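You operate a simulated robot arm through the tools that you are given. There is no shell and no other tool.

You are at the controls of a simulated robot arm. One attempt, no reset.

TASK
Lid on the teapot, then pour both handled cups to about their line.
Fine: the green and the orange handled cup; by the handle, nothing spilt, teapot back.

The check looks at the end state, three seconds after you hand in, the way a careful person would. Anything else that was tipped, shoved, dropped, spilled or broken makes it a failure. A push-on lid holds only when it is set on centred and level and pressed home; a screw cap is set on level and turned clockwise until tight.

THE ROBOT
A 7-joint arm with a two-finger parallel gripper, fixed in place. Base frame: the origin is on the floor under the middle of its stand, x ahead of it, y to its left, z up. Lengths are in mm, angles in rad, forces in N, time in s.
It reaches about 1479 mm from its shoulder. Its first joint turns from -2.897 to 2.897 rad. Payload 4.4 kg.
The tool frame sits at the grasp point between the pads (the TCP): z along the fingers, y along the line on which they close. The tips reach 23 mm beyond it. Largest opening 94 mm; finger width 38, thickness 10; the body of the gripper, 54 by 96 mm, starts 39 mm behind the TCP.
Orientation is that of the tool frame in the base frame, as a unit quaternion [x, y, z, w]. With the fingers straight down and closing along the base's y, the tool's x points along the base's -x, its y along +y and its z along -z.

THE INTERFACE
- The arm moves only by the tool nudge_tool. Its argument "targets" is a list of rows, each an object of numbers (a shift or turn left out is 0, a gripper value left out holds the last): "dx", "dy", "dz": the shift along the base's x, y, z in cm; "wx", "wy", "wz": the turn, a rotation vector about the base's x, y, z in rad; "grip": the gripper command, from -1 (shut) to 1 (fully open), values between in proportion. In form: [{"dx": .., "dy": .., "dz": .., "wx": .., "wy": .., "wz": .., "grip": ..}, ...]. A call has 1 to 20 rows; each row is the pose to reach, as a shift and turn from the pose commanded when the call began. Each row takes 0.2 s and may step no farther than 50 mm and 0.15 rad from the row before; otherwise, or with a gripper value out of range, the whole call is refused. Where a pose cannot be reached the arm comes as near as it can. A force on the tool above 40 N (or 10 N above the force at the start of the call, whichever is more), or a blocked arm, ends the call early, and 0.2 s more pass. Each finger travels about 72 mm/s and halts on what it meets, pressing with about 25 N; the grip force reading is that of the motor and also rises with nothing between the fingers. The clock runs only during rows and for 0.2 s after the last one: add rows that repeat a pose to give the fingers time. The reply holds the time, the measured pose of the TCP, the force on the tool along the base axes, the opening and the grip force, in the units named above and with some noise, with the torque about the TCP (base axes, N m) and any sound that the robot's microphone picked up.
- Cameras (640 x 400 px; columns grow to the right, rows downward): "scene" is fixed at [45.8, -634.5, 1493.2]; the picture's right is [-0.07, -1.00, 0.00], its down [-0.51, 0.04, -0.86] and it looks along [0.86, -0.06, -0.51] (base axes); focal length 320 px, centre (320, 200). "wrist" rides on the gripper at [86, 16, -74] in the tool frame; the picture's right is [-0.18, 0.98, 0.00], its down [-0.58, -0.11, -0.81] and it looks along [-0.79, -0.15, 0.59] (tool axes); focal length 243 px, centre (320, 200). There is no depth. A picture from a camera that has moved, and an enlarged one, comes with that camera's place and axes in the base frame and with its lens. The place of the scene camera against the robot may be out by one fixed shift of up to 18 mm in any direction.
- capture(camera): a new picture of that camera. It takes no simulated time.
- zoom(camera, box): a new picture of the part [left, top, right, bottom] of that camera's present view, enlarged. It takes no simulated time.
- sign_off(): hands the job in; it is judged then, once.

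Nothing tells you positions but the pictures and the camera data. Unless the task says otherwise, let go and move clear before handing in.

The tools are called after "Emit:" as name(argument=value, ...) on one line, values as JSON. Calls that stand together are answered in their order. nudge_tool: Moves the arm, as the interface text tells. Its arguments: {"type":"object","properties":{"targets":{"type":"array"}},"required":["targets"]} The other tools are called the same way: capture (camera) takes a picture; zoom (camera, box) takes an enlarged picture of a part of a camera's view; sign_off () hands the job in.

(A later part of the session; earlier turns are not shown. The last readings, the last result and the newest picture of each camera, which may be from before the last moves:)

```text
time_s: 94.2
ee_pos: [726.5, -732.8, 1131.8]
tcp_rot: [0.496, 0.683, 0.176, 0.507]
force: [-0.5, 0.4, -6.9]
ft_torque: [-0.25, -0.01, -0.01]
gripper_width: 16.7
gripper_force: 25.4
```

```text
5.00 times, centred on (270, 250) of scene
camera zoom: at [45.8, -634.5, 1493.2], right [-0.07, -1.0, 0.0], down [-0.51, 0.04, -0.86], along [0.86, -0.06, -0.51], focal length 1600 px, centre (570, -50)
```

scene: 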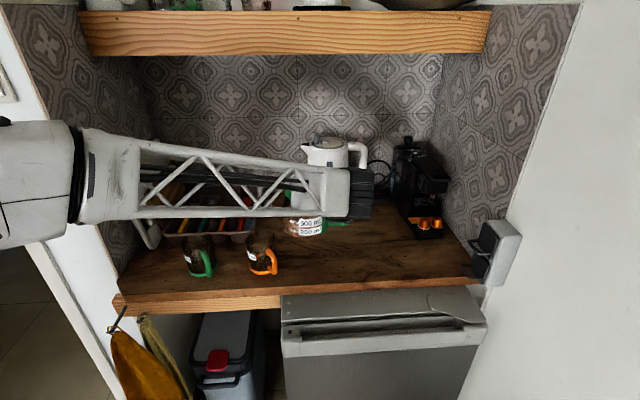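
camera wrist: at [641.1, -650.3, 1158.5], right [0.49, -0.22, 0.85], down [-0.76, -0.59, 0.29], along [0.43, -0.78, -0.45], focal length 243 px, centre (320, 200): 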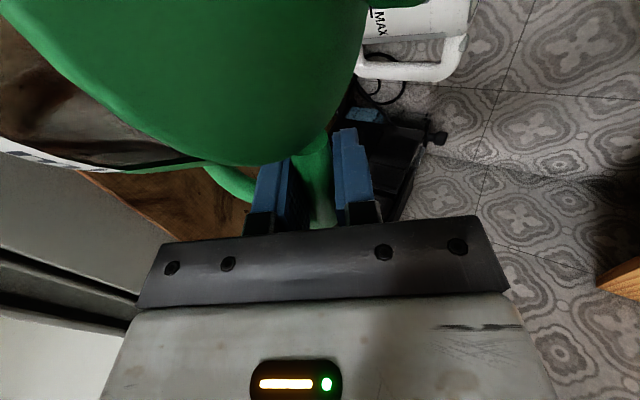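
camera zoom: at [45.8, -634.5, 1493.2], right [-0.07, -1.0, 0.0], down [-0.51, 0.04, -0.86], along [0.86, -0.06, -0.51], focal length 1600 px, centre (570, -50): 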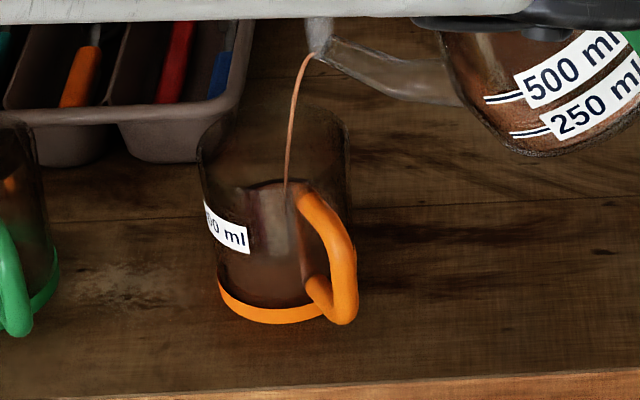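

Emit:
nudge_tool(targets=[{"dz": 0}, {"dz": 0}, {"dz": 0}, {"dz": 0}, {"dz": 0}])

Emit:
nudge_tool(targets=[{"dz": 0}, {"dz": 0}, {"dz": 0}, {"dz": 0}, {"dz": 0}])

Emit:
zoom(camera="scene", box=[245, 225, 293, 285])

Emit:
zoom(camera="scene", box=[180, 225, 228, 285])

```text
time_s: 95.4
ee_pos: [727.6, -732.6, 1132.2]
tcp_rot: [0.496, 0.682, 0.176, 0.507]
force: [0.3, 0.1, -6.8]
ft_torque: [-0.23, 0.03, 0.01]
gripper_width: 16.8
gripper_force: 24.6
```

```text
time_s: 96.6
ee_pos: [726.1, -731.9, 1132.1]
tcp_rot: [0.496, 0.682, 0.176, 0.508]
force: [-0.6, -1.2, -7.6]
ft_torque: [-0.18, 0.02, -0.01]
gripper_width: 16.5
gripper_force: 24.9
```

```text
6.67 times, centred on (269, 255) of scene
camera zoom: at [45.8, -634.5, 1493.2], right [-0.07, -1.0, 0.0], down [-0.51, 0.04, -0.86], along [0.86, -0.06, -0.51], focal length 2134 px, centre (660, -167)
```

zoom: 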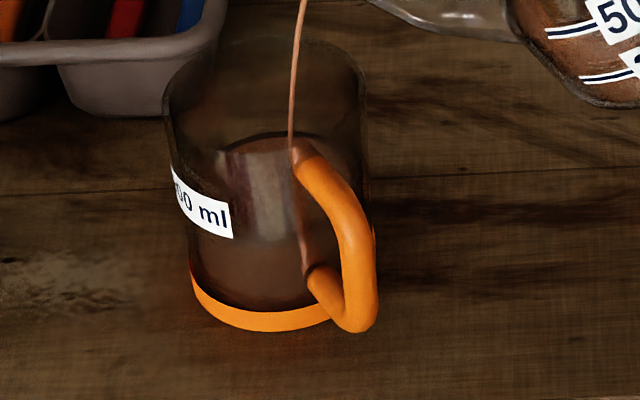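

```text
6.67 times, centred on (204, 255) of scene
camera zoom: at [45.8, -634.5, 1493.2], right [-0.07, -1.0, 0.0], down [-0.51, 0.04, -0.86], along [0.86, -0.06, -0.51], focal length 2134 px, centre (1093, -167)
```

zoom: 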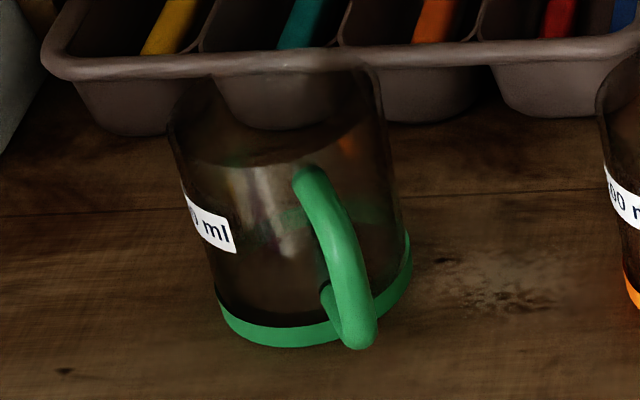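

Now the tea surface is visible: its back edge corresponds to z about 927, while the label line is near z 938, so roughly 50–60 ml more is needed. Tilting 2° more.

Emit:
nudge_tool(targets=[{"wx": -0.018, "dz": 0.28, "dy": 0.08}, {"wx": -0.035, "dz": 0.55, "dy": 0.15}, {"wx": -0.035, "dz": 0.55, "dy": 0.15}, {"wx": -0.035, "dz": 0.55, "dy": 0.15}, {"wx": -0.035, "dz": 0.55, "dy": 0.15}])

Emit:
zoom(camera="scene", box=[245, 225, 293, 285])

Emit:
nudge_tool(targets=[{"dz": 0}, {"dz": 0}, {"dz": 0}, {"dz": 0}, {"dz": 0}])

Emit:
zoom(camera="scene", box=[245, 225, 293, 285])

```text
time_s: 97.8
ee_pos: [727.3, -730.8, 1138.1]
tcp_rot: [0.487, 0.685, 0.164, 0.516]
force: [0.4, 0.4, -6.7]
ft_torque: [-0.15, -0.03, -0.02]
gripper_width: 16.4
gripper_force: 24.9
```

```text
6.67 times, centred on (269, 255) of scene
camera zoom: at [45.8, -634.5, 1493.2], right [-0.07, -1.0, 0.0], down [-0.51, 0.04, -0.86], along [0.86, -0.06, -0.51], focal length 2134 px, centre (660, -167)
```

zoom: 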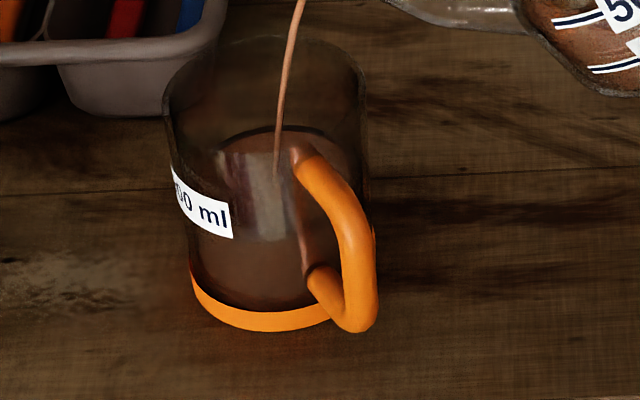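

```text
time_s: 99.0
ee_pos: [726.8, -732.1, 1138.5]
tcp_rot: [0.487, 0.685, 0.164, 0.516]
force: [-0.3, 0.1, -5.9]
ft_torque: [-0.18, 0.0, -0.03]
gripper_width: 16.5
gripper_force: 25.5
```

```text
6.67 times, centred on (269, 255) of scene
camera zoom: at [45.8, -634.5, 1493.2], right [-0.07, -1.0, 0.0], down [-0.51, 0.04, -0.86], along [0.86, -0.06, -0.51], focal length 2134 px, centre (660, -167)
```

zoom: 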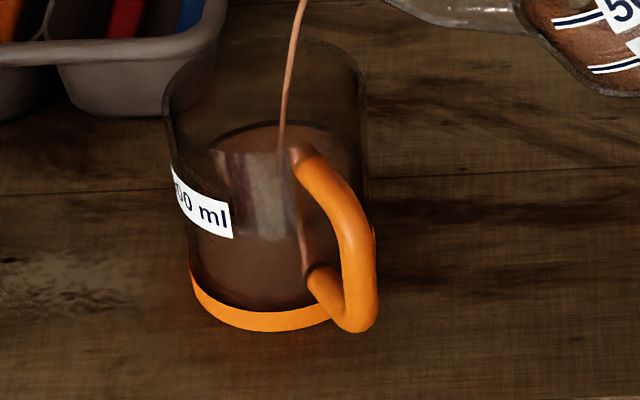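

The level is rising steadily, about 5 mm below the line at roughly 13 ml/s. I'll hold briefly and then tilt back to stop the flow, keeping the tip over the cup.

Emit:
nudge_tool(targets=[{"dz": 0}, {"wx": 0.04, "dy": -0.05, "dz": -0.2}, {"wx": 0.09, "dy": -0.15, "dz": -0.5}, {"wx": 0.14, "dy": -0.2, "dz": -0.8}, {"wx": 0.19, "dy": -0.3, "dz": -1.1}, {"wx": 0.22, "dy": -0.5, "dz": -1.3}, {"wx": 0.22, "dy": -0.5, "dz": -1.3}])

Emit:
zoom(camera="scene", box=[245, 225, 293, 285])

Emit:
zoom(camera="scene", box=[230, 190, 310, 270])

```text
time_s: 100.6
ee_pos: [727.1, -737.3, 1124.2]
tcp_rot: [0.541, 0.662, 0.24, 0.459]
force: [0.4, -0.4, -7.1]
ft_torque: [-0.3, -0.01, -0.03]
gripper_width: 16.4
gripper_force: 25.0
```

```text
6.67 times, centred on (269, 255) of scene
camera zoom: at [45.8, -634.5, 1493.2], right [-0.07, -1.0, 0.0], down [-0.51, 0.04, -0.86], along [0.86, -0.06, -0.51], focal length 2134 px, centre (660, -167)
```

zoom: 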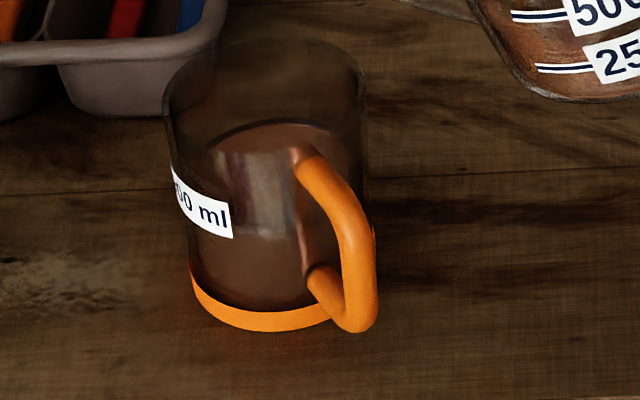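

```text
5.00 times, centred on (270, 230) of scene
camera zoom: at [45.8, -634.5, 1493.2], right [-0.07, -1.0, 0.0], down [-0.51, 0.04, -0.86], along [0.86, -0.06, -0.51], focal length 1600 px, centre (570, 50)
```

zoom: 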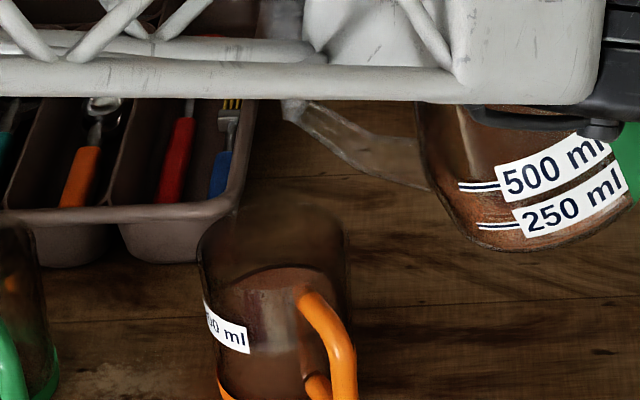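

Flow stopped with the surface about 2–3 mm under my estimate of the line. I'll take several force readings to average the poured volume.

Emit:
nudge_tool(targets=[{"dz": 0}])

Emit:
nudge_tool(targets=[{"dz": 0}])

Emit:
nudge_tool(targets=[{"dz": 0}])

Emit:
nudge_tool(targets=[{"dz": 0}])

Emit:
nudge_tool(targets=[{"dz": 0}])

Emit:
nudge_tool(targets=[{"dz": 0}])

Emit:
nudge_tool(targets=[{"dz": 0}])

Emit:
nudge_tool(targets=[{"dz": 0}])

```text
time_s: 101.0
ee_pos: [728.3, -736.4, 1123.4]
tcp_rot: [0.541, 0.663, 0.237, 0.46]
force: [0.1, -1.3, -7.4]
ft_torque: [-0.33, -0.01, 0.0]
gripper_width: 16.2
gripper_force: 25.1
```

```text
time_s: 101.4
ee_pos: [727.1, -737.3, 1124.6]
tcp_rot: [0.54, 0.663, 0.239, 0.46]
force: [0.0, -0.3, -6.4]
ft_torque: [-0.29, -0.04, 0.05]
gripper_width: 16.3
gripper_force: 25.0
```

```text
time_s: 101.8
ee_pos: [728.1, -735.6, 1123.8]
tcp_rot: [0.542, 0.662, 0.238, 0.46]
force: [0.1, -0.8, -6.8]
ft_torque: [-0.29, 0.0, 0.0]
gripper_width: 16.3
gripper_force: 25.3
```

```text
time_s: 102.2
ee_pos: [727.5, -737.0, 1125.0]
tcp_rot: [0.541, 0.663, 0.238, 0.46]
force: [0.4, -0.9, -6.3]
ft_torque: [-0.31, -0.03, -0.01]
gripper_width: 16.8
gripper_force: 25.1
```

```text
time_s: 102.6
ee_pos: [726.7, -737.1, 1124.5]
tcp_rot: [0.54, 0.663, 0.238, 0.46]
force: [-0.1, -0.5, -6.6]
ft_torque: [-0.3, -0.01, 0.0]
gripper_width: 16.3
gripper_force: 24.3
```

```text
time_s: 103.0
ee_pos: [726.4, -737.7, 1124.6]
tcp_rot: [0.541, 0.663, 0.238, 0.46]
force: [0.2, 0.6, -6.4]
ft_torque: [-0.28, -0.03, 0.03]
gripper_width: 16.4
gripper_force: 24.8
```

```text
time_s: 103.4
ee_pos: [726.5, -737.2, 1124.6]
tcp_rot: [0.541, 0.663, 0.238, 0.459]
force: [-0.6, 0.6, -6.4]
ft_torque: [-0.27, 0.03, -0.01]
gripper_width: 16.5
gripper_force: 25.2
```

```text
time_s: 103.8
ee_pos: [727.4, -736.9, 1124.6]
tcp_rot: [0.541, 0.663, 0.238, 0.46]
force: [0.4, -0.1, -7.0]
ft_torque: [-0.3, 0.0, -0.02]
gripper_width: 16.1
gripper_force: 25.0
```

By weight about 170–185 ml is in the orange cup, so a small top-up of about 15–20 ml is right. I'll give one short extra pour.

Emit:
nudge_tool(targets=[{"wx": -0.07, "dy": 0.15, "dz": 0.45}, {"wx": -0.14, "dy": 0.3, "dz": 0.9}, {"wx": -0.2, "dy": 0.5, "dz": 1.3}, {"wx": -0.23, "dy": 0.55, "dz": 1.4}, {"wx": -0.23, "dy": 0.55, "dz": 1.4}, {"wx": -0.23, "dy": 0.55, "dz": 1.4}, {"wx": -0.18, "dy": 0.45, "dz": 1.2}, {"wx": -0.12, "dy": 0.3, "dz": 0.8}, {"wx": -0.06, "dy": 0.15, "dz": 0.4}, {"wx": 0}, {"wx": 0}])

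Emit:
zoom(camera="scene", box=[245, 225, 293, 285])

```text
time_s: 106.2
ee_pos: [727.2, -735.2, 1125.0]
tcp_rot: [0.542, 0.662, 0.238, 0.46]
force: [0.0, -1.1, -6.6]
ft_torque: [-0.3, 0.01, 0.0]
gripper_width: 16.6
gripper_force: 24.5
```

```text
6.67 times, centred on (269, 255) of scene
camera zoom: at [45.8, -634.5, 1493.2], right [-0.07, -1.0, 0.0], down [-0.51, 0.04, -0.86], along [0.86, -0.06, -0.51], focal length 2134 px, centre (660, -167)
```

zoom: 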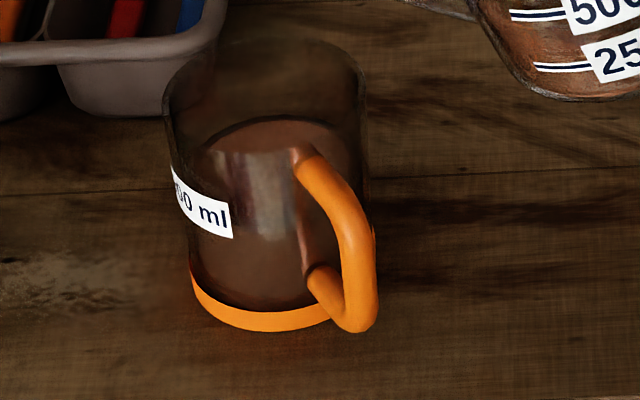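

Emit:
nudge_tool(targets=[{"wx": -0.07, "dy": 0.15, "dz": 0.45}, {"wx": -0.14, "dy": 0.3, "dz": 0.9}, {"wx": -0.2, "dy": 0.5, "dz": 1.3}, {"wx": -0.235, "dy": 0.55, "dz": 1.45}, {"wx": -0.235, "dy": 0.55, "dz": 1.45}, {"wx": -0.235, "dy": 0.55, "dz": 1.45}, {"wx": -0.18, "dy": 0.45, "dz": 1.2}, {"wx": -0.12, "dy": 0.3, "dz": 0.8}, {"wx": -0.06, "dy": 0.15, "dz": 0.4}, {"wx": 0}, {"wx": 0}])

Emit:
zoom(camera="scene", box=[245, 225, 293, 285])

Emit:
zoom(camera="scene", box=[180, 190, 340, 290])

```text
time_s: 108.6
ee_pos: [727.9, -736.2, 1123.8]
tcp_rot: [0.541, 0.662, 0.239, 0.46]
force: [-0.4, 0.7, -6.4]
ft_torque: [-0.32, 0.03, -0.02]
gripper_width: 16.3
gripper_force: 24.9
```

```text
6.67 times, centred on (269, 255) of scene
camera zoom: at [45.8, -634.5, 1493.2], right [-0.07, -1.0, 0.0], down [-0.51, 0.04, -0.86], along [0.86, -0.06, -0.51], focal length 2134 px, centre (660, -167)
```

zoom: 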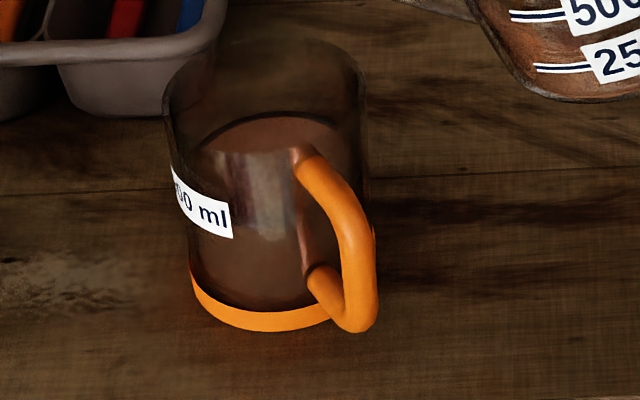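

```text
4.00 times, centred on (260, 240) of scene
camera zoom: at [45.8, -634.5, 1493.2], right [-0.07, -1.0, 0.0], down [-0.51, 0.04, -0.86], along [0.86, -0.06, -0.51], focal length 1280 px, centre (560, 40)
```

zoom: 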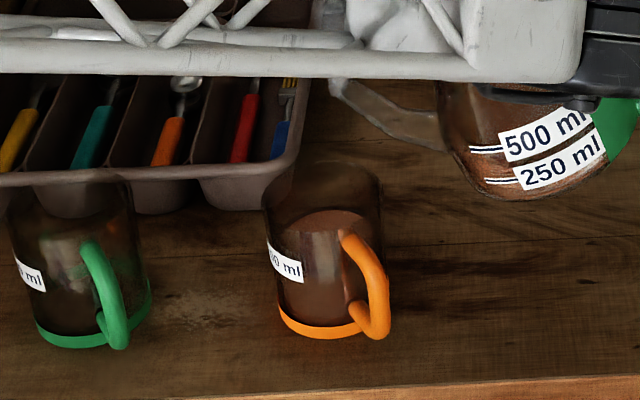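

The orange cup is at its line as best I can measure. Next the green cup, about 162 mm further toward +y. I'll raise the pot and move there in small checked steps, turning the tool outward a bit to keep the wrist within reach.

Emit:
nudge_tool(targets=[{"dz": 0.7, "wx": 0.02}, {"dz": 1.4, "wx": 0.04, "dy": 0.3}, {"dz": 2, "wx": 0.05, "dx": 0.3, "dy": 1}, {"dz": 2.3, "wx": 0.05, "dx": 0.7, "dy": 1.9}, {"dz": 2.3, "wx": 0.05, "dx": 1.1, "dy": 2.8}, {"dz": 2.3, "wx": 0.05, "dx": 1.5, "dy": 3.5}, {"dz": 2.3, "wx": 0.05, "dx": 1.5, "dy": 3.5}])

Emit:
nudge_tool(targets=[{"wz": 0.03, "dx": 0.3, "dy": 0.7}, {"wz": 0.06, "dx": 0.7, "dy": 1.4}, {"wz": 0.1, "dx": 1.1, "dy": 2.2}, {"wz": 0.14, "dx": 1.5, "dy": 3}, {"wz": 0.17, "dx": 1.8, "dy": 3.7}, {"wz": 0.17, "dx": 2, "dy": 4.2}, {"wz": 0.17, "dx": 2, "dy": 4.2}])

Emit:
capture(camera="scene")

```text
time_s: 110.2
ee_pos: [742.8, -700.9, 1146.6]
tcp_rot: [0.553, 0.657, 0.254, 0.445]
force: [0.1, -0.2, -6.1]
ft_torque: [-0.35, -0.01, 0.0]
gripper_width: 16.7
gripper_force: 25.0
```

```text
time_s: 111.8
ee_pos: [764.6, -659.5, 1147.8]
tcp_rot: [0.494, 0.701, 0.292, 0.423]
force: [0.6, 0.3, -6.6]
ft_torque: [-0.28, -0.07, 0.01]
gripper_width: 16.5
gripper_force: 24.8
```

```text
taken
```

scene: 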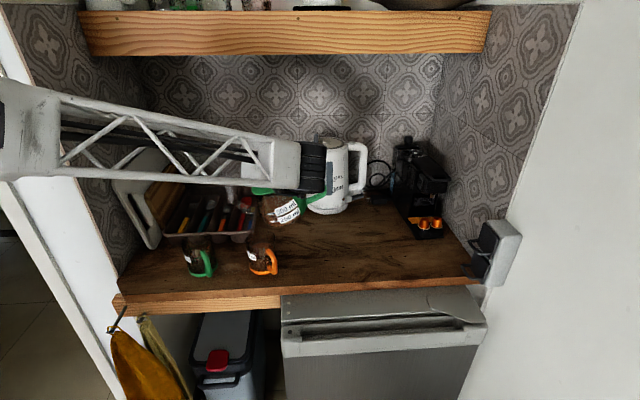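

Emit:
nudge_tool(targets=[{"wz": 0.03, "dx": 0.4, "dy": 0.9}, {"wz": 0.06, "dx": 0.8, "dy": 1.8}, {"wz": 0.1, "dx": 1.2, "dy": 2.7}, {"wz": 0.14, "dx": 1.6, "dy": 3.6}, {"wz": 0.18, "dx": 2, "dy": 4.5}, {"wz": 0.18, "dx": 2.2, "dy": 5}, {"wz": 0.18, "dx": 2.2, "dy": 5}])

Emit:
nudge_tool(targets=[{"dx": 0.3, "dy": 0.8}, {"dx": 0.7, "dy": 1.8}, {"dx": 1, "dy": 2.8}, {"dx": 1, "dy": 3.2}, {"dx": 1, "dy": 3.2}])

Emit:
capture(camera="scene")

Emit:
zoom(camera="scene", box=[150, 170, 310, 290])

```text
time_s: 113.4
ee_pos: [784.3, -609.3, 1147.4]
tcp_rot: [0.428, 0.743, 0.329, 0.395]
force: [-0.1, 0.6, -6.1]
ft_torque: [-0.28, -0.1, -0.03]
gripper_width: 16.4
gripper_force: 24.8
```

```text
time_s: 114.6
ee_pos: [794.2, -576.5, 1148.0]
tcp_rot: [0.429, 0.743, 0.328, 0.395]
force: [0.3, -0.8, -5.6]
ft_torque: [-0.31, -0.08, 0.04]
gripper_width: 16.4
gripper_force: 25.3
```

```text
taken
```

scene: 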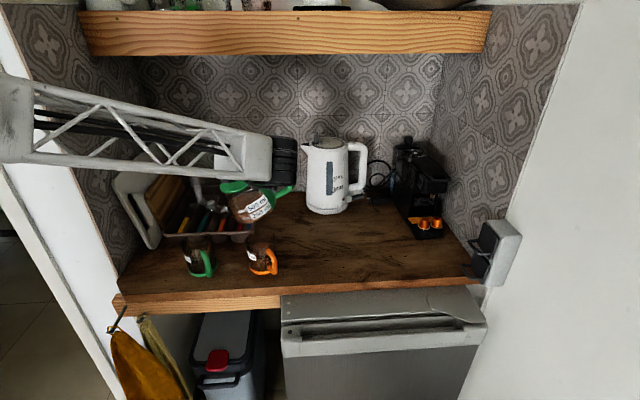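

```text
3.33 times, centred on (230, 230) of scene
camera zoom: at [45.8, -634.5, 1493.2], right [-0.07, -1.0, 0.0], down [-0.51, 0.04, -0.86], along [0.86, -0.06, -0.51], focal length 1067 px, centre (620, 100)
```

zoom: 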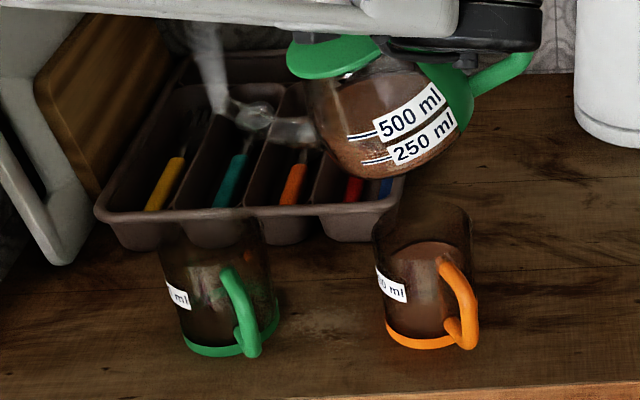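

Now the whole pot is visible: lid firmly on, spout tip beside the green cup's line. I'll begin tilting in small steps toward 33°, bringing the tip over the cup.

Emit:
nudge_tool(targets=[{"wx": -0.03, "wy": -0.0107, "dx": -0.1, "dy": 0.3, "dz": -0.2}, {"wx": -0.06, "wy": -0.0213, "dx": -0.2, "dy": 0.7, "dz": -0.4}, {"wx": -0.09, "wy": -0.032, "dx": -0.3, "dy": 1.0, "dz": -0.6}, {"wx": -0.113, "wy": -0.04, "dx": -0.35, "dy": 1.2, "dz": -0.7}, {"wx": -0.113, "wy": -0.04, "dx": -0.35, "dy": 1.2, "dz": -0.7}])

Emit:
zoom(camera="scene", box=[150, 170, 310, 290])

```text
time_s: 115.8
ee_pos: [790.8, -565.2, 1139.8]
tcp_rot: [0.4, 0.752, 0.294, 0.434]
force: [-0.1, 0.2, -6.7]
ft_torque: [-0.25, -0.07, 0.01]
gripper_width: 16.3
gripper_force: 25.3
```

```text
3.33 times, centred on (230, 230) of scene
camera zoom: at [45.8, -634.5, 1493.2], right [-0.07, -1.0, 0.0], down [-0.51, 0.04, -0.86], along [0.86, -0.06, -0.51], focal length 1067 px, centre (620, 100)
```

zoom: 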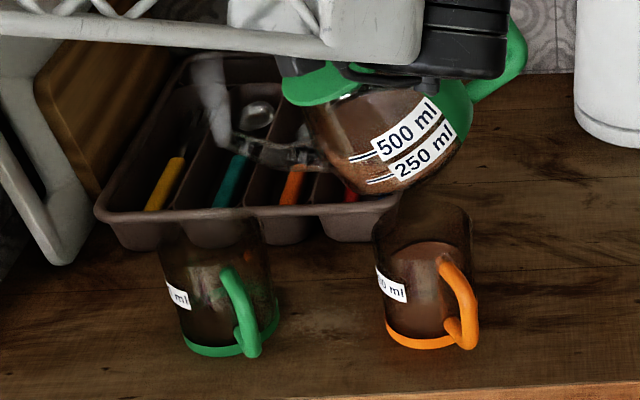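

Emit:
nudge_tool(targets=[{"wx": -0.03, "wy": -0.0107, "dx": -0.1, "dy": 0.35, "dz": -0.1}, {"wx": -0.06, "wy": -0.0213, "dx": -0.2, "dy": 0.7, "dz": -0.2}, {"wx": -0.09, "wy": -0.032, "dx": -0.28, "dy": 1.0, "dz": -0.3}, {"wx": -0.104, "wy": -0.037, "dx": -0.3, "dy": 1.2, "dz": -0.3}, {"wx": -0.104, "wy": -0.037, "dx": -0.3, "dy": 1.2, "dz": -0.3}])

Emit:
zoom(camera="scene", box=[150, 170, 310, 290])

```text
time_s: 117.0
ee_pos: [787.8, -553.1, 1138.8]
tcp_rot: [0.371, 0.759, 0.262, 0.467]
force: [0.1, -0.3, -6.3]
ft_torque: [-0.2, -0.08, 0.01]
gripper_width: 16.8
gripper_force: 25.2
```

```text
3.33 times, centred on (230, 230) of scene
camera zoom: at [45.8, -634.5, 1493.2], right [-0.07, -1.0, 0.0], down [-0.51, 0.04, -0.86], along [0.86, -0.06, -0.51], focal length 1067 px, centre (620, 100)
```

zoom: 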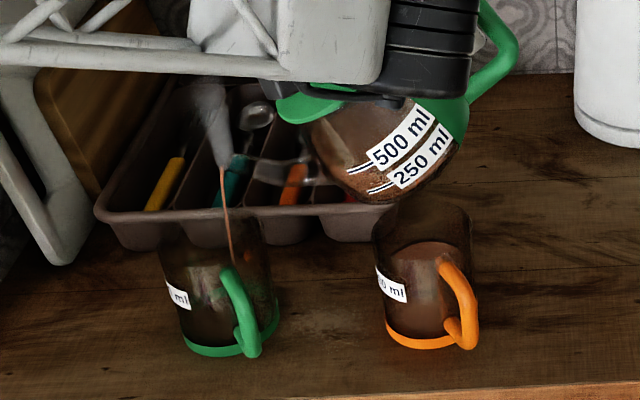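

Flow has started at 33° and falls inside the green cup. I'll increase the tilt by 2° keeping the tip fixed, and watch the level.

Emit:
nudge_tool(targets=[{"wx": -0.017, "wy": -0.006, "dx": -0.05, "dy": 0.15, "dz": 0.25}, {"wx": -0.033, "wy": -0.0117, "dx": -0.1, "dy": 0.25, "dz": 0.5}, {"wx": -0.033, "wy": -0.0117, "dx": -0.1, "dy": 0.25, "dz": 0.5}, {"wx": -0.033, "wy": -0.0117, "dx": -0.1, "dy": 0.25, "dz": 0.5}, {"wx": -0.033, "wy": -0.0117, "dx": -0.1, "dy": 0.25, "dz": 0.5}])

Emit:
zoom(camera="scene", box=[160, 200, 260, 290])

```text
time_s: 118.2
ee_pos: [786.7, -550.9, 1143.0]
tcp_rot: [0.362, 0.76, 0.252, 0.478]
force: [0.6, -0.6, -6.5]
ft_torque: [-0.16, -0.05, 0.03]
gripper_width: 16.5
gripper_force: 25.3
```

```text
4.44 times, centred on (210, 245) of scene
camera zoom: at [45.8, -634.5, 1493.2], right [-0.07, -1.0, 0.0], down [-0.51, 0.04, -0.86], along [0.86, -0.06, -0.51], focal length 1422 px, centre (809, 0)
```

zoom: 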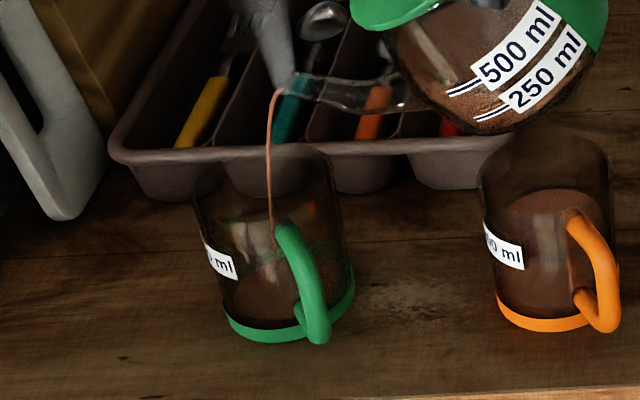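

Emit:
nudge_tool(targets=[{"wx": -0.017, "wy": -0.006, "dx": -0.03, "dy": 0.1, "dz": 0.27}, {"wx": -0.033, "wy": -0.0117, "dx": -0.06, "dy": 0.18, "dz": 0.53}, {"wx": -0.049, "wy": -0.0175, "dx": -0.1, "dy": 0.25, "dz": 0.8}, {"wx": -0.049, "wy": -0.0175, "dx": -0.1, "dy": 0.25, "dz": 0.8}])

Emit:
zoom(camera="scene", box=[160, 200, 260, 290])

```text
time_s: 119.2
ee_pos: [786.0, -548.1, 1151.7]
tcp_rot: [0.348, 0.761, 0.237, 0.493]
force: [0.6, 0.3, -6.8]
ft_torque: [-0.13, -0.01, -0.02]
gripper_width: 16.5
gripper_force: 24.7
```

```text
4.44 times, centred on (210, 245) of scene
camera zoom: at [45.8, -634.5, 1493.2], right [-0.07, -1.0, 0.0], down [-0.51, 0.04, -0.86], along [0.86, -0.06, -0.51], focal length 1422 px, centre (809, 0)
```

zoom: 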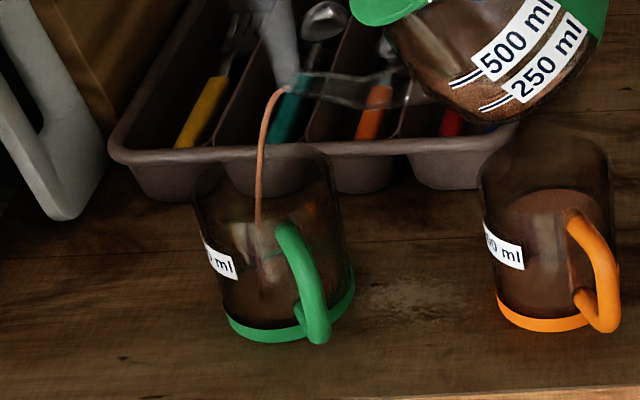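

The stream is stronger and still central. Holding and watching the level.

Emit:
nudge_tool(targets=[{"dz": 0}, {"dz": 0}, {"dz": 0}, {"dz": 0}, {"dz": 0}, {"dz": 0}, {"dz": 0}, {"dz": 0}])

Emit:
zoom(camera="scene", box=[160, 200, 260, 290])

```text
time_s: 121.0
ee_pos: [786.5, -548.5, 1150.3]
tcp_rot: [0.348, 0.762, 0.236, 0.493]
force: [-0.1, -0.7, -6.2]
ft_torque: [-0.1, -0.03, 0.0]
gripper_width: 16.7
gripper_force: 25.3
```

```text
4.44 times, centred on (210, 245) of scene
camera zoom: at [45.8, -634.5, 1493.2], right [-0.07, -1.0, 0.0], down [-0.51, 0.04, -0.86], along [0.86, -0.06, -0.51], focal length 1422 px, centre (809, 0)
```

zoom: 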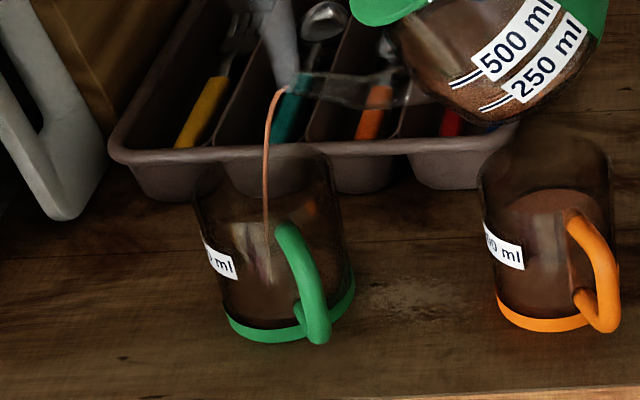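

Emit:
nudge_tool(targets=[{"wx": -0.017, "wy": -0.006, "dx": -0.05, "dy": 0.12, "dz": 0.25}, {"wx": -0.033, "wy": -0.0117, "dx": -0.1, "dy": 0.25, "dz": 0.5}, {"wx": -0.049, "wy": -0.0175, "dx": -0.13, "dy": 0.36, "dz": 0.75}, {"wx": -0.049, "wy": -0.0175, "dx": -0.13, "dy": 0.36, "dz": 0.75}])

Emit:
zoom(camera="scene", box=[160, 200, 260, 290])

Emit:
nudge_tool(targets=[{"dz": 0}, {"dz": 0}, {"dz": 0}, {"dz": 0}, {"dz": 0}, {"dz": 0}])

Emit:
zoom(camera="scene", box=[160, 200, 260, 290])

```text
time_s: 122.0
ee_pos: [785.9, -545.3, 1157.6]
tcp_rot: [0.333, 0.763, 0.221, 0.508]
force: [0.6, 0.2, -5.9]
ft_torque: [-0.14, -0.04, -0.01]
gripper_width: 16.1
gripper_force: 24.8
```

```text
4.44 times, centred on (210, 245) of scene
camera zoom: at [45.8, -634.5, 1493.2], right [-0.07, -1.0, 0.0], down [-0.51, 0.04, -0.86], along [0.86, -0.06, -0.51], focal length 1422 px, centre (809, 0)
```

zoom: 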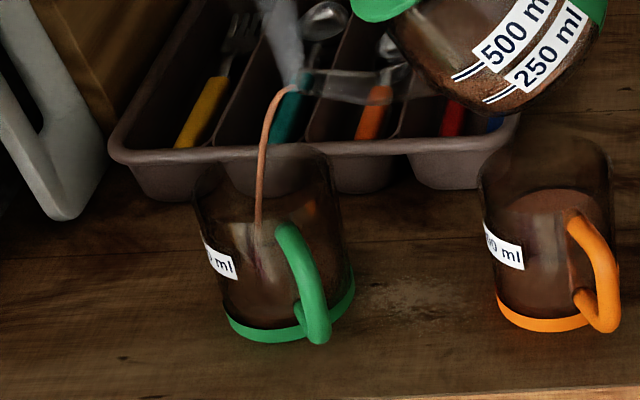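

```text
time_s: 123.4
ee_pos: [785.7, -545.0, 1157.7]
tcp_rot: [0.334, 0.763, 0.221, 0.508]
force: [0.2, 0.1, -5.5]
ft_torque: [-0.1, -0.03, 0.01]
gripper_width: 16.5
gripper_force: 24.7
```

```text
4.44 times, centred on (210, 245) of scene
camera zoom: at [45.8, -634.5, 1493.2], right [-0.07, -1.0, 0.0], down [-0.51, 0.04, -0.86], along [0.86, -0.06, -0.51], focal length 1422 px, centre (809, 0)
```

zoom: 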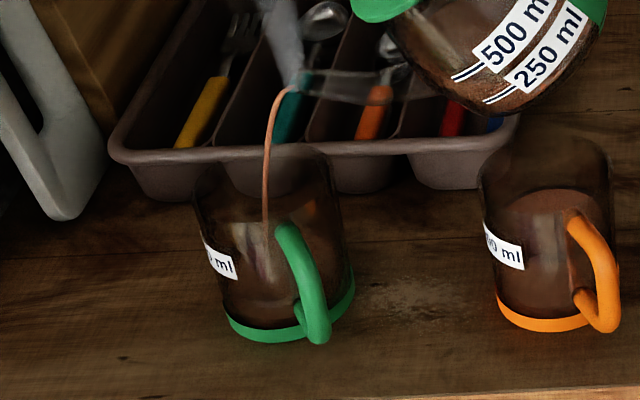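

Emit:
nudge_tool(targets=[{"wx": -0.017, "wy": -0.006, "dx": -0.05, "dy": 0.15, "dz": 0.25}, {"wx": -0.033, "wy": -0.0117, "dx": -0.1, "dy": 0.3, "dz": 0.5}, {"wx": -0.049, "wy": -0.0175, "dx": -0.16, "dy": 0.43, "dz": 0.73}, {"wx": -0.049, "wy": -0.0175, "dx": -0.16, "dy": 0.43, "dz": 0.73}])

Emit:
zoom(camera="scene", box=[160, 200, 260, 290])

Emit:
nudge_tool(targets=[{"dz": 0}, {"dz": 0}, {"dz": 0}, {"dz": 0}, {"dz": 0}, {"dz": 0}])

Emit:
zoom(camera="scene", box=[180, 225, 228, 285])

```text
time_s: 124.4
ee_pos: [782.8, -540.2, 1164.4]
tcp_rot: [0.319, 0.764, 0.204, 0.523]
force: [-0.3, -0.1, -5.3]
ft_torque: [-0.08, 0.01, 0.0]
gripper_width: 16.8
gripper_force: 24.8
```

```text
4.44 times, centred on (210, 245) of scene
camera zoom: at [45.8, -634.5, 1493.2], right [-0.07, -1.0, 0.0], down [-0.51, 0.04, -0.86], along [0.86, -0.06, -0.51], focal length 1422 px, centre (809, 0)
```

zoom: 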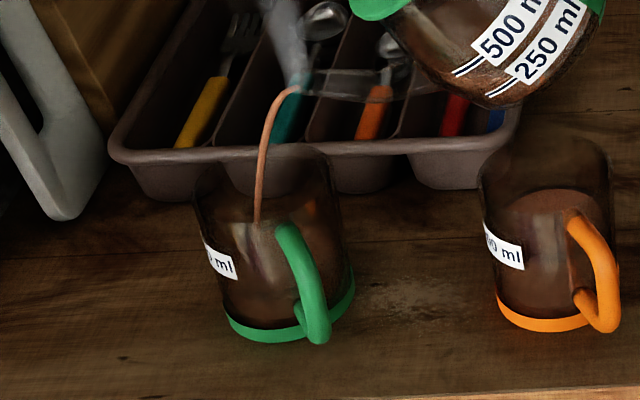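

```text
time_s: 125.8
ee_pos: [783.7, -540.0, 1165.0]
tcp_rot: [0.319, 0.764, 0.203, 0.523]
force: [0.6, 0.3, -6.1]
ft_torque: [-0.07, -0.01, -0.01]
gripper_width: 16.5
gripper_force: 24.4
```

```text
6.67 times, centred on (204, 255) of scene
camera zoom: at [45.8, -634.5, 1493.2], right [-0.07, -1.0, 0.0], down [-0.51, 0.04, -0.86], along [0.86, -0.06, -0.51], focal length 2134 px, centre (1093, -167)
```

zoom: 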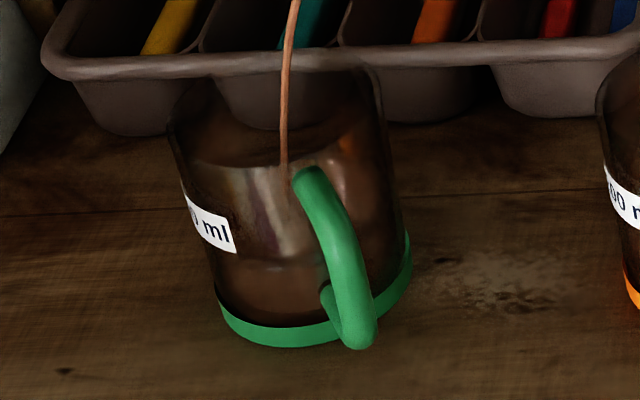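

About 80 ml so far by weight. Continuing with another 3°.

Emit:
nudge_tool(targets=[{"wx": -0.017, "wy": -0.006, "dx": -0.06, "dy": 0.17, "dz": 0.23}, {"wx": -0.033, "wy": -0.0117, "dx": -0.12, "dy": 0.34, "dz": 0.46}, {"wx": -0.049, "wy": -0.0175, "dx": -0.18, "dy": 0.48, "dz": 0.7}, {"wx": -0.049, "wy": -0.0175, "dx": -0.18, "dy": 0.48, "dz": 0.7}])

Emit:
zoom(camera="scene", box=[160, 200, 260, 290])

Emit:
nudge_tool(targets=[{"dz": 0}, {"dz": 0}, {"dz": 0}, {"dz": 0}, {"dz": 0}, {"dz": 0}])

Emit:
zoom(camera="scene", box=[180, 225, 228, 285])

```text
time_s: 126.8
ee_pos: [781.8, -535.6, 1172.9]
tcp_rot: [0.304, 0.764, 0.189, 0.537]
force: [0.7, 0.0, -4.9]
ft_torque: [-0.09, -0.01, 0.0]
gripper_width: 16.8
gripper_force: 25.5
```

```text
4.44 times, centred on (210, 245) of scene
camera zoom: at [45.8, -634.5, 1493.2], right [-0.07, -1.0, 0.0], down [-0.51, 0.04, -0.86], along [0.86, -0.06, -0.51], focal length 1422 px, centre (809, 0)
```

zoom: 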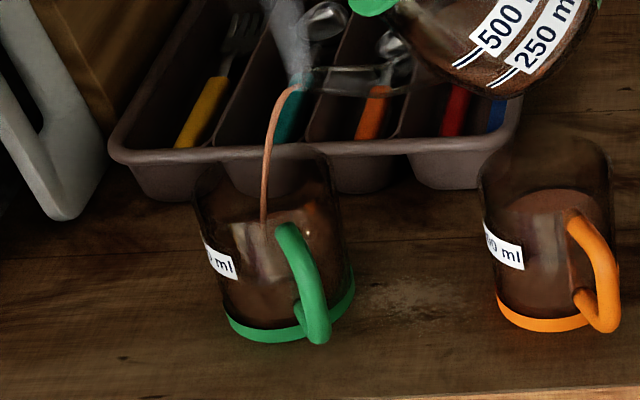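

```text
time_s: 128.2
ee_pos: [781.4, -536.3, 1172.0]
tcp_rot: [0.304, 0.764, 0.189, 0.537]
force: [-0.5, 0.6, -4.4]
ft_torque: [-0.07, 0.0, 0.01]
gripper_width: 16.6
gripper_force: 25.2
```

```text
6.67 times, centred on (204, 255) of scene
camera zoom: at [45.8, -634.5, 1493.2], right [-0.07, -1.0, 0.0], down [-0.51, 0.04, -0.86], along [0.86, -0.06, -0.51], focal length 2134 px, centre (1093, -167)
```

zoom: 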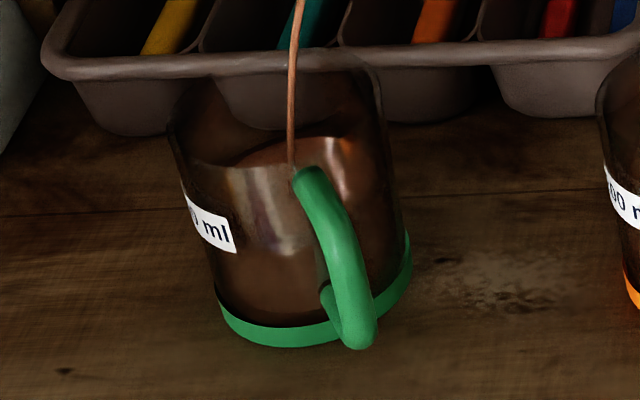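

The weight and the visible surface both say about 185 ml, so I'll tilt back now; the tail of the stream should bring it to the line.

Emit:
nudge_tool(targets=[{"wx": 0.047, "wy": 0.0168, "dx": 0.03, "dy": -0.08, "dz": -0.4}, {"wx": 0.094, "wy": 0.0335, "dx": 0.1, "dy": -0.3, "dz": -1.0}, {"wx": 0.141, "wy": 0.05, "dx": 0.2, "dy": -0.55, "dz": -1.6}, {"wx": 0.188, "wy": 0.067, "dx": 0.3, "dy": -0.8, "dz": -2.1}, {"wx": 0.226, "wy": 0.08, "dx": 0.35, "dy": -1.0, "dz": -2.4}, {"wx": 0.226, "wy": 0.08, "dx": 0.35, "dy": -1.0, "dz": -2.4}])

Emit:
zoom(camera="scene", box=[180, 225, 228, 285])

Emit:
zoom(camera="scene", box=[150, 180, 310, 290])

```text
time_s: 129.6
ee_pos: [784.4, -546.3, 1148.1]
tcp_rot: [0.369, 0.758, 0.263, 0.468]
force: [0.9, -1.0, -6.0]
ft_torque: [-0.13, -0.01, -0.02]
gripper_width: 16.3
gripper_force: 24.6
```

```text
6.67 times, centred on (204, 255) of scene
camera zoom: at [45.8, -634.5, 1493.2], right [-0.07, -1.0, 0.0], down [-0.51, 0.04, -0.86], along [0.86, -0.06, -0.51], focal length 2134 px, centre (1093, -167)
```

zoom: 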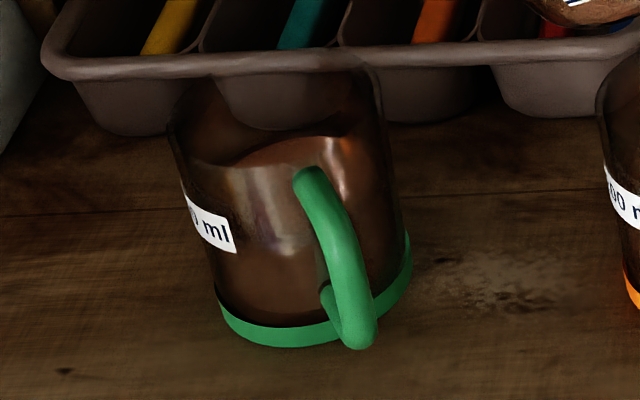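

```text
3.64 times, centred on (230, 235) of scene
camera zoom: at [45.8, -634.5, 1493.2], right [-0.07, -1.0, 0.0], down [-0.51, 0.04, -0.86], along [0.86, -0.06, -0.51], focal length 1164 px, centre (647, 73)
```

zoom: 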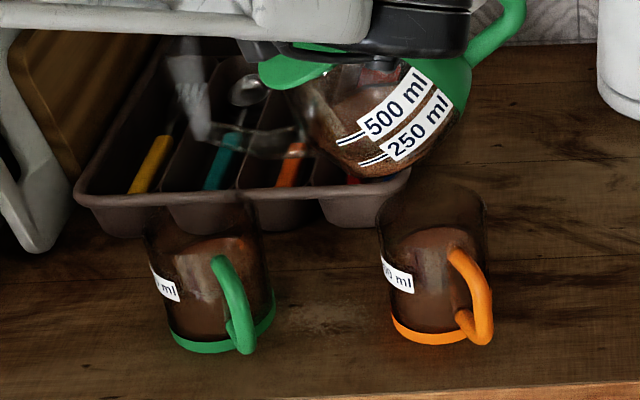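

Flow stopped, nothing spilt. Taking several weight readings to judge the green cup.

Emit:
nudge_tool(targets=[{"dz": 0}])

Emit:
nudge_tool(targets=[{"dz": 0}])

Emit:
nudge_tool(targets=[{"dz": 0}])

Emit:
nudge_tool(targets=[{"dz": 0}])

Emit:
nudge_tool(targets=[{"dz": 0}])

Emit:
nudge_tool(targets=[{"dz": 0}])

Emit:
nudge_tool(targets=[{"dz": 0}])

Emit:
nudge_tool(targets=[{"dz": 0}])

Emit:
zoom(camera="scene", box=[185, 230, 217, 262])

Emit:
zoom(camera="scene", box=[252, 230, 284, 262])

```text
time_s: 130.0
ee_pos: [784.8, -546.6, 1147.7]
tcp_rot: [0.37, 0.758, 0.261, 0.469]
force: [1.1, -0.5, -5.3]
ft_torque: [-0.14, -0.08, 0.01]
gripper_width: 16.3
gripper_force: 25.2
```

```text
time_s: 130.4
ee_pos: [784.4, -545.1, 1147.1]
tcp_rot: [0.37, 0.758, 0.262, 0.468]
force: [-1.2, 0.6, -5.2]
ft_torque: [-0.18, -0.05, -0.03]
gripper_width: 16.5
gripper_force: 25.5
```

```text
time_s: 130.8
ee_pos: [786.0, -546.7, 1147.3]
tcp_rot: [0.37, 0.758, 0.262, 0.468]
force: [-0.3, 0.1, -4.3]
ft_torque: [-0.16, -0.03, 0.01]
gripper_width: 16.5
gripper_force: 25.1
```

```text
time_s: 131.2
ee_pos: [784.5, -546.1, 1147.9]
tcp_rot: [0.37, 0.758, 0.262, 0.468]
force: [-0.5, -0.2, -5.0]
ft_torque: [-0.17, -0.07, -0.01]
gripper_width: 16.3
gripper_force: 25.1
```

```text
time_s: 131.6
ee_pos: [784.9, -546.4, 1146.2]
tcp_rot: [0.37, 0.758, 0.262, 0.469]
force: [0.1, 0.0, -5.3]
ft_torque: [-0.12, -0.06, 0.02]
gripper_width: 16.3
gripper_force: 25.2
```

```text
time_s: 132.0
ee_pos: [784.6, -547.1, 1146.8]
tcp_rot: [0.371, 0.758, 0.262, 0.468]
force: [0.5, 0.2, -4.8]
ft_torque: [-0.13, -0.02, -0.04]
gripper_width: 16.3
gripper_force: 25.1
```

```text
time_s: 132.4
ee_pos: [785.0, -546.9, 1147.6]
tcp_rot: [0.371, 0.758, 0.262, 0.468]
force: [-0.2, 0.6, -4.9]
ft_torque: [-0.14, -0.05, 0.0]
gripper_width: 16.5
gripper_force: 24.9
```

```text
time_s: 132.8
ee_pos: [784.3, -544.7, 1148.5]
tcp_rot: [0.37, 0.758, 0.262, 0.468]
force: [0.5, 0.1, -4.1]
ft_torque: [-0.15, -0.02, 0.05]
gripper_width: 16.3
gripper_force: 24.2
```

```text
12.50 times, centred on (201, 246) of scene
camera zoom: at [45.8, -634.5, 1493.2], right [-0.07, -1.0, 0.0], down [-0.51, 0.04, -0.86], along [0.86, -0.06, -0.51], focal length 4001 px, centre (1808, -375)
```

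zoom: 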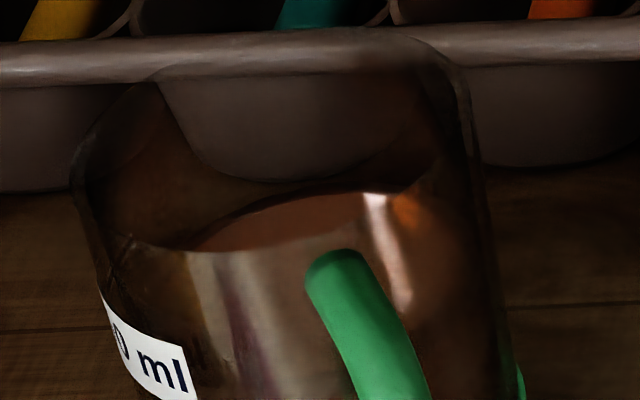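

```text
12.50 times, centred on (268, 246) of scene
camera zoom: at [45.8, -634.5, 1493.2], right [-0.07, -1.0, 0.0], down [-0.51, 0.04, -0.86], along [0.86, -0.06, -0.51], focal length 4001 px, centre (970, -375)
```

zoom: 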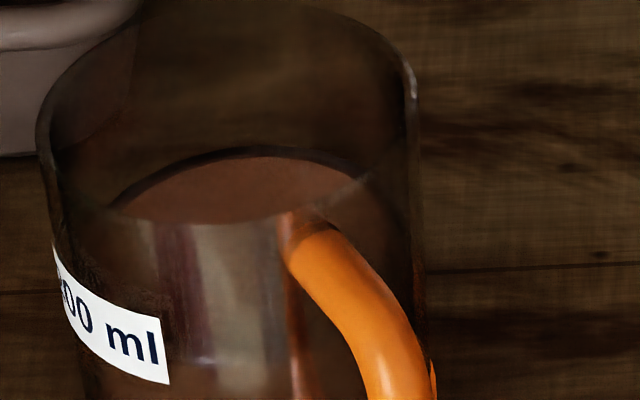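

Comparing the cups at high zoom, green sits about 4–5 mm lower than orange, and by weight green has about 160–170 ml and orange about 185 ml. I'll give green a short top-up.

Emit:
nudge_tool(targets=[{"wx": -0.0565, "wy": -0.02, "dx": -0.1, "dy": 0.28, "dz": 0.65}, {"wx": -0.113, "wy": -0.04, "dx": -0.2, "dy": 0.55, "dz": 1.3}, {"wx": -0.17, "wy": -0.06, "dx": -0.28, "dy": 0.8, "dz": 1.85}, {"wx": -0.226, "wy": -0.08, "dx": -0.35, "dy": 1.0, "dz": 2.4}, {"wx": -0.226, "wy": -0.08, "dx": -0.35, "dy": 1.0, "dz": 2.4}])

Emit:
zoom(camera="scene", box=[160, 200, 260, 290])

Emit:
zoom(camera="scene", box=[185, 230, 217, 262])

```text
time_s: 134.0
ee_pos: [781.3, -536.4, 1173.4]
tcp_rot: [0.304, 0.764, 0.189, 0.537]
force: [-0.2, 0.1, -4.8]
ft_torque: [-0.07, 0.0, -0.02]
gripper_width: 16.5
gripper_force: 24.9
```

```text
4.44 times, centred on (210, 245) of scene
camera zoom: at [45.8, -634.5, 1493.2], right [-0.07, -1.0, 0.0], down [-0.51, 0.04, -0.86], along [0.86, -0.06, -0.51], focal length 1422 px, centre (809, 0)
```

zoom: 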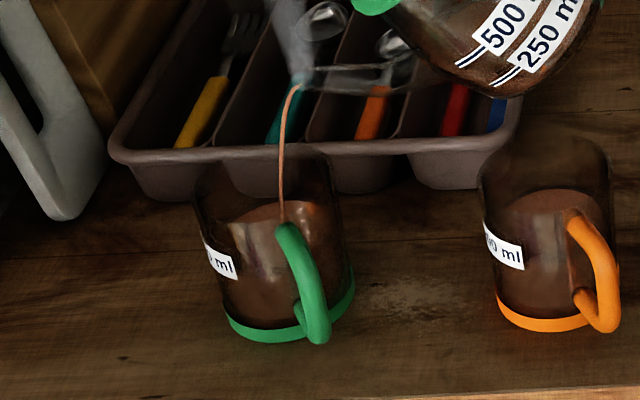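

```text
12.50 times, centred on (201, 246) of scene
camera zoom: at [45.8, -634.5, 1493.2], right [-0.07, -1.0, 0.0], down [-0.51, 0.04, -0.86], along [0.86, -0.06, -0.51], focal length 4001 px, centre (1808, -375)
```

zoom: 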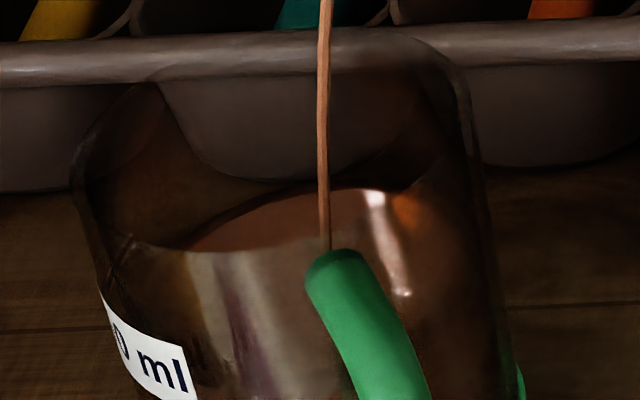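

Emit:
nudge_tool(targets=[{"wx": -0.024, "wy": -0.0085, "dx": -0.1, "dy": 0.25, "dz": 0.33}, {"wx": -0.047, "wy": -0.0168, "dx": -0.2, "dy": 0.52, "dz": 0.66}, {"wx": -0.047, "wy": -0.0168, "dx": -0.2, "dy": 0.52, "dz": 0.66}, {"wx": -0.047, "wy": -0.0168, "dx": -0.2, "dy": 0.52, "dz": 0.66}])

Emit:
zoom(camera="scene", box=[185, 230, 217, 262])

Emit:
zoom(camera="scene", box=[160, 200, 260, 290])

```text
time_s: 135.0
ee_pos: [778.8, -532.0, 1178.7]
tcp_rot: [0.291, 0.763, 0.173, 0.55]
force: [0.3, -0.4, -5.1]
ft_torque: [-0.04, -0.03, 0.01]
gripper_width: 16.8
gripper_force: 24.8
```

```text
12.50 times, centred on (201, 246) of scene
camera zoom: at [45.8, -634.5, 1493.2], right [-0.07, -1.0, 0.0], down [-0.51, 0.04, -0.86], along [0.86, -0.06, -0.51], focal length 4001 px, centre (1808, -375)
```

zoom: 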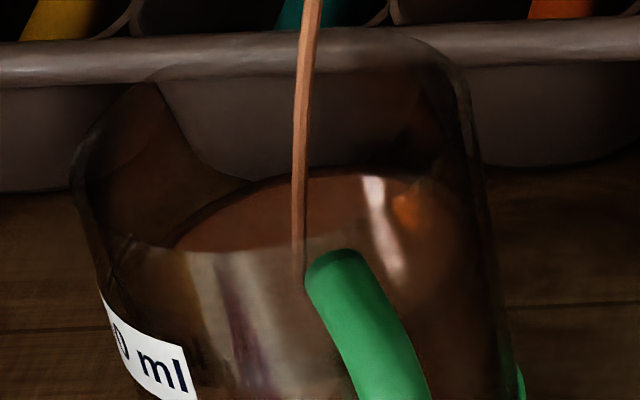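

```text
4.44 times, centred on (210, 245) of scene
camera zoom: at [45.8, -634.5, 1493.2], right [-0.07, -1.0, 0.0], down [-0.51, 0.04, -0.86], along [0.86, -0.06, -0.51], focal length 1422 px, centre (809, 0)
```

zoom: 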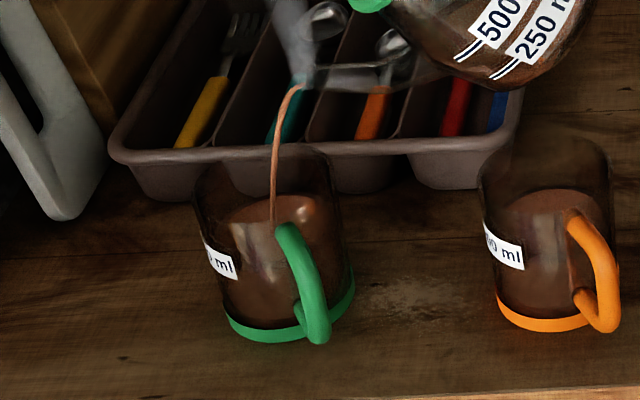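

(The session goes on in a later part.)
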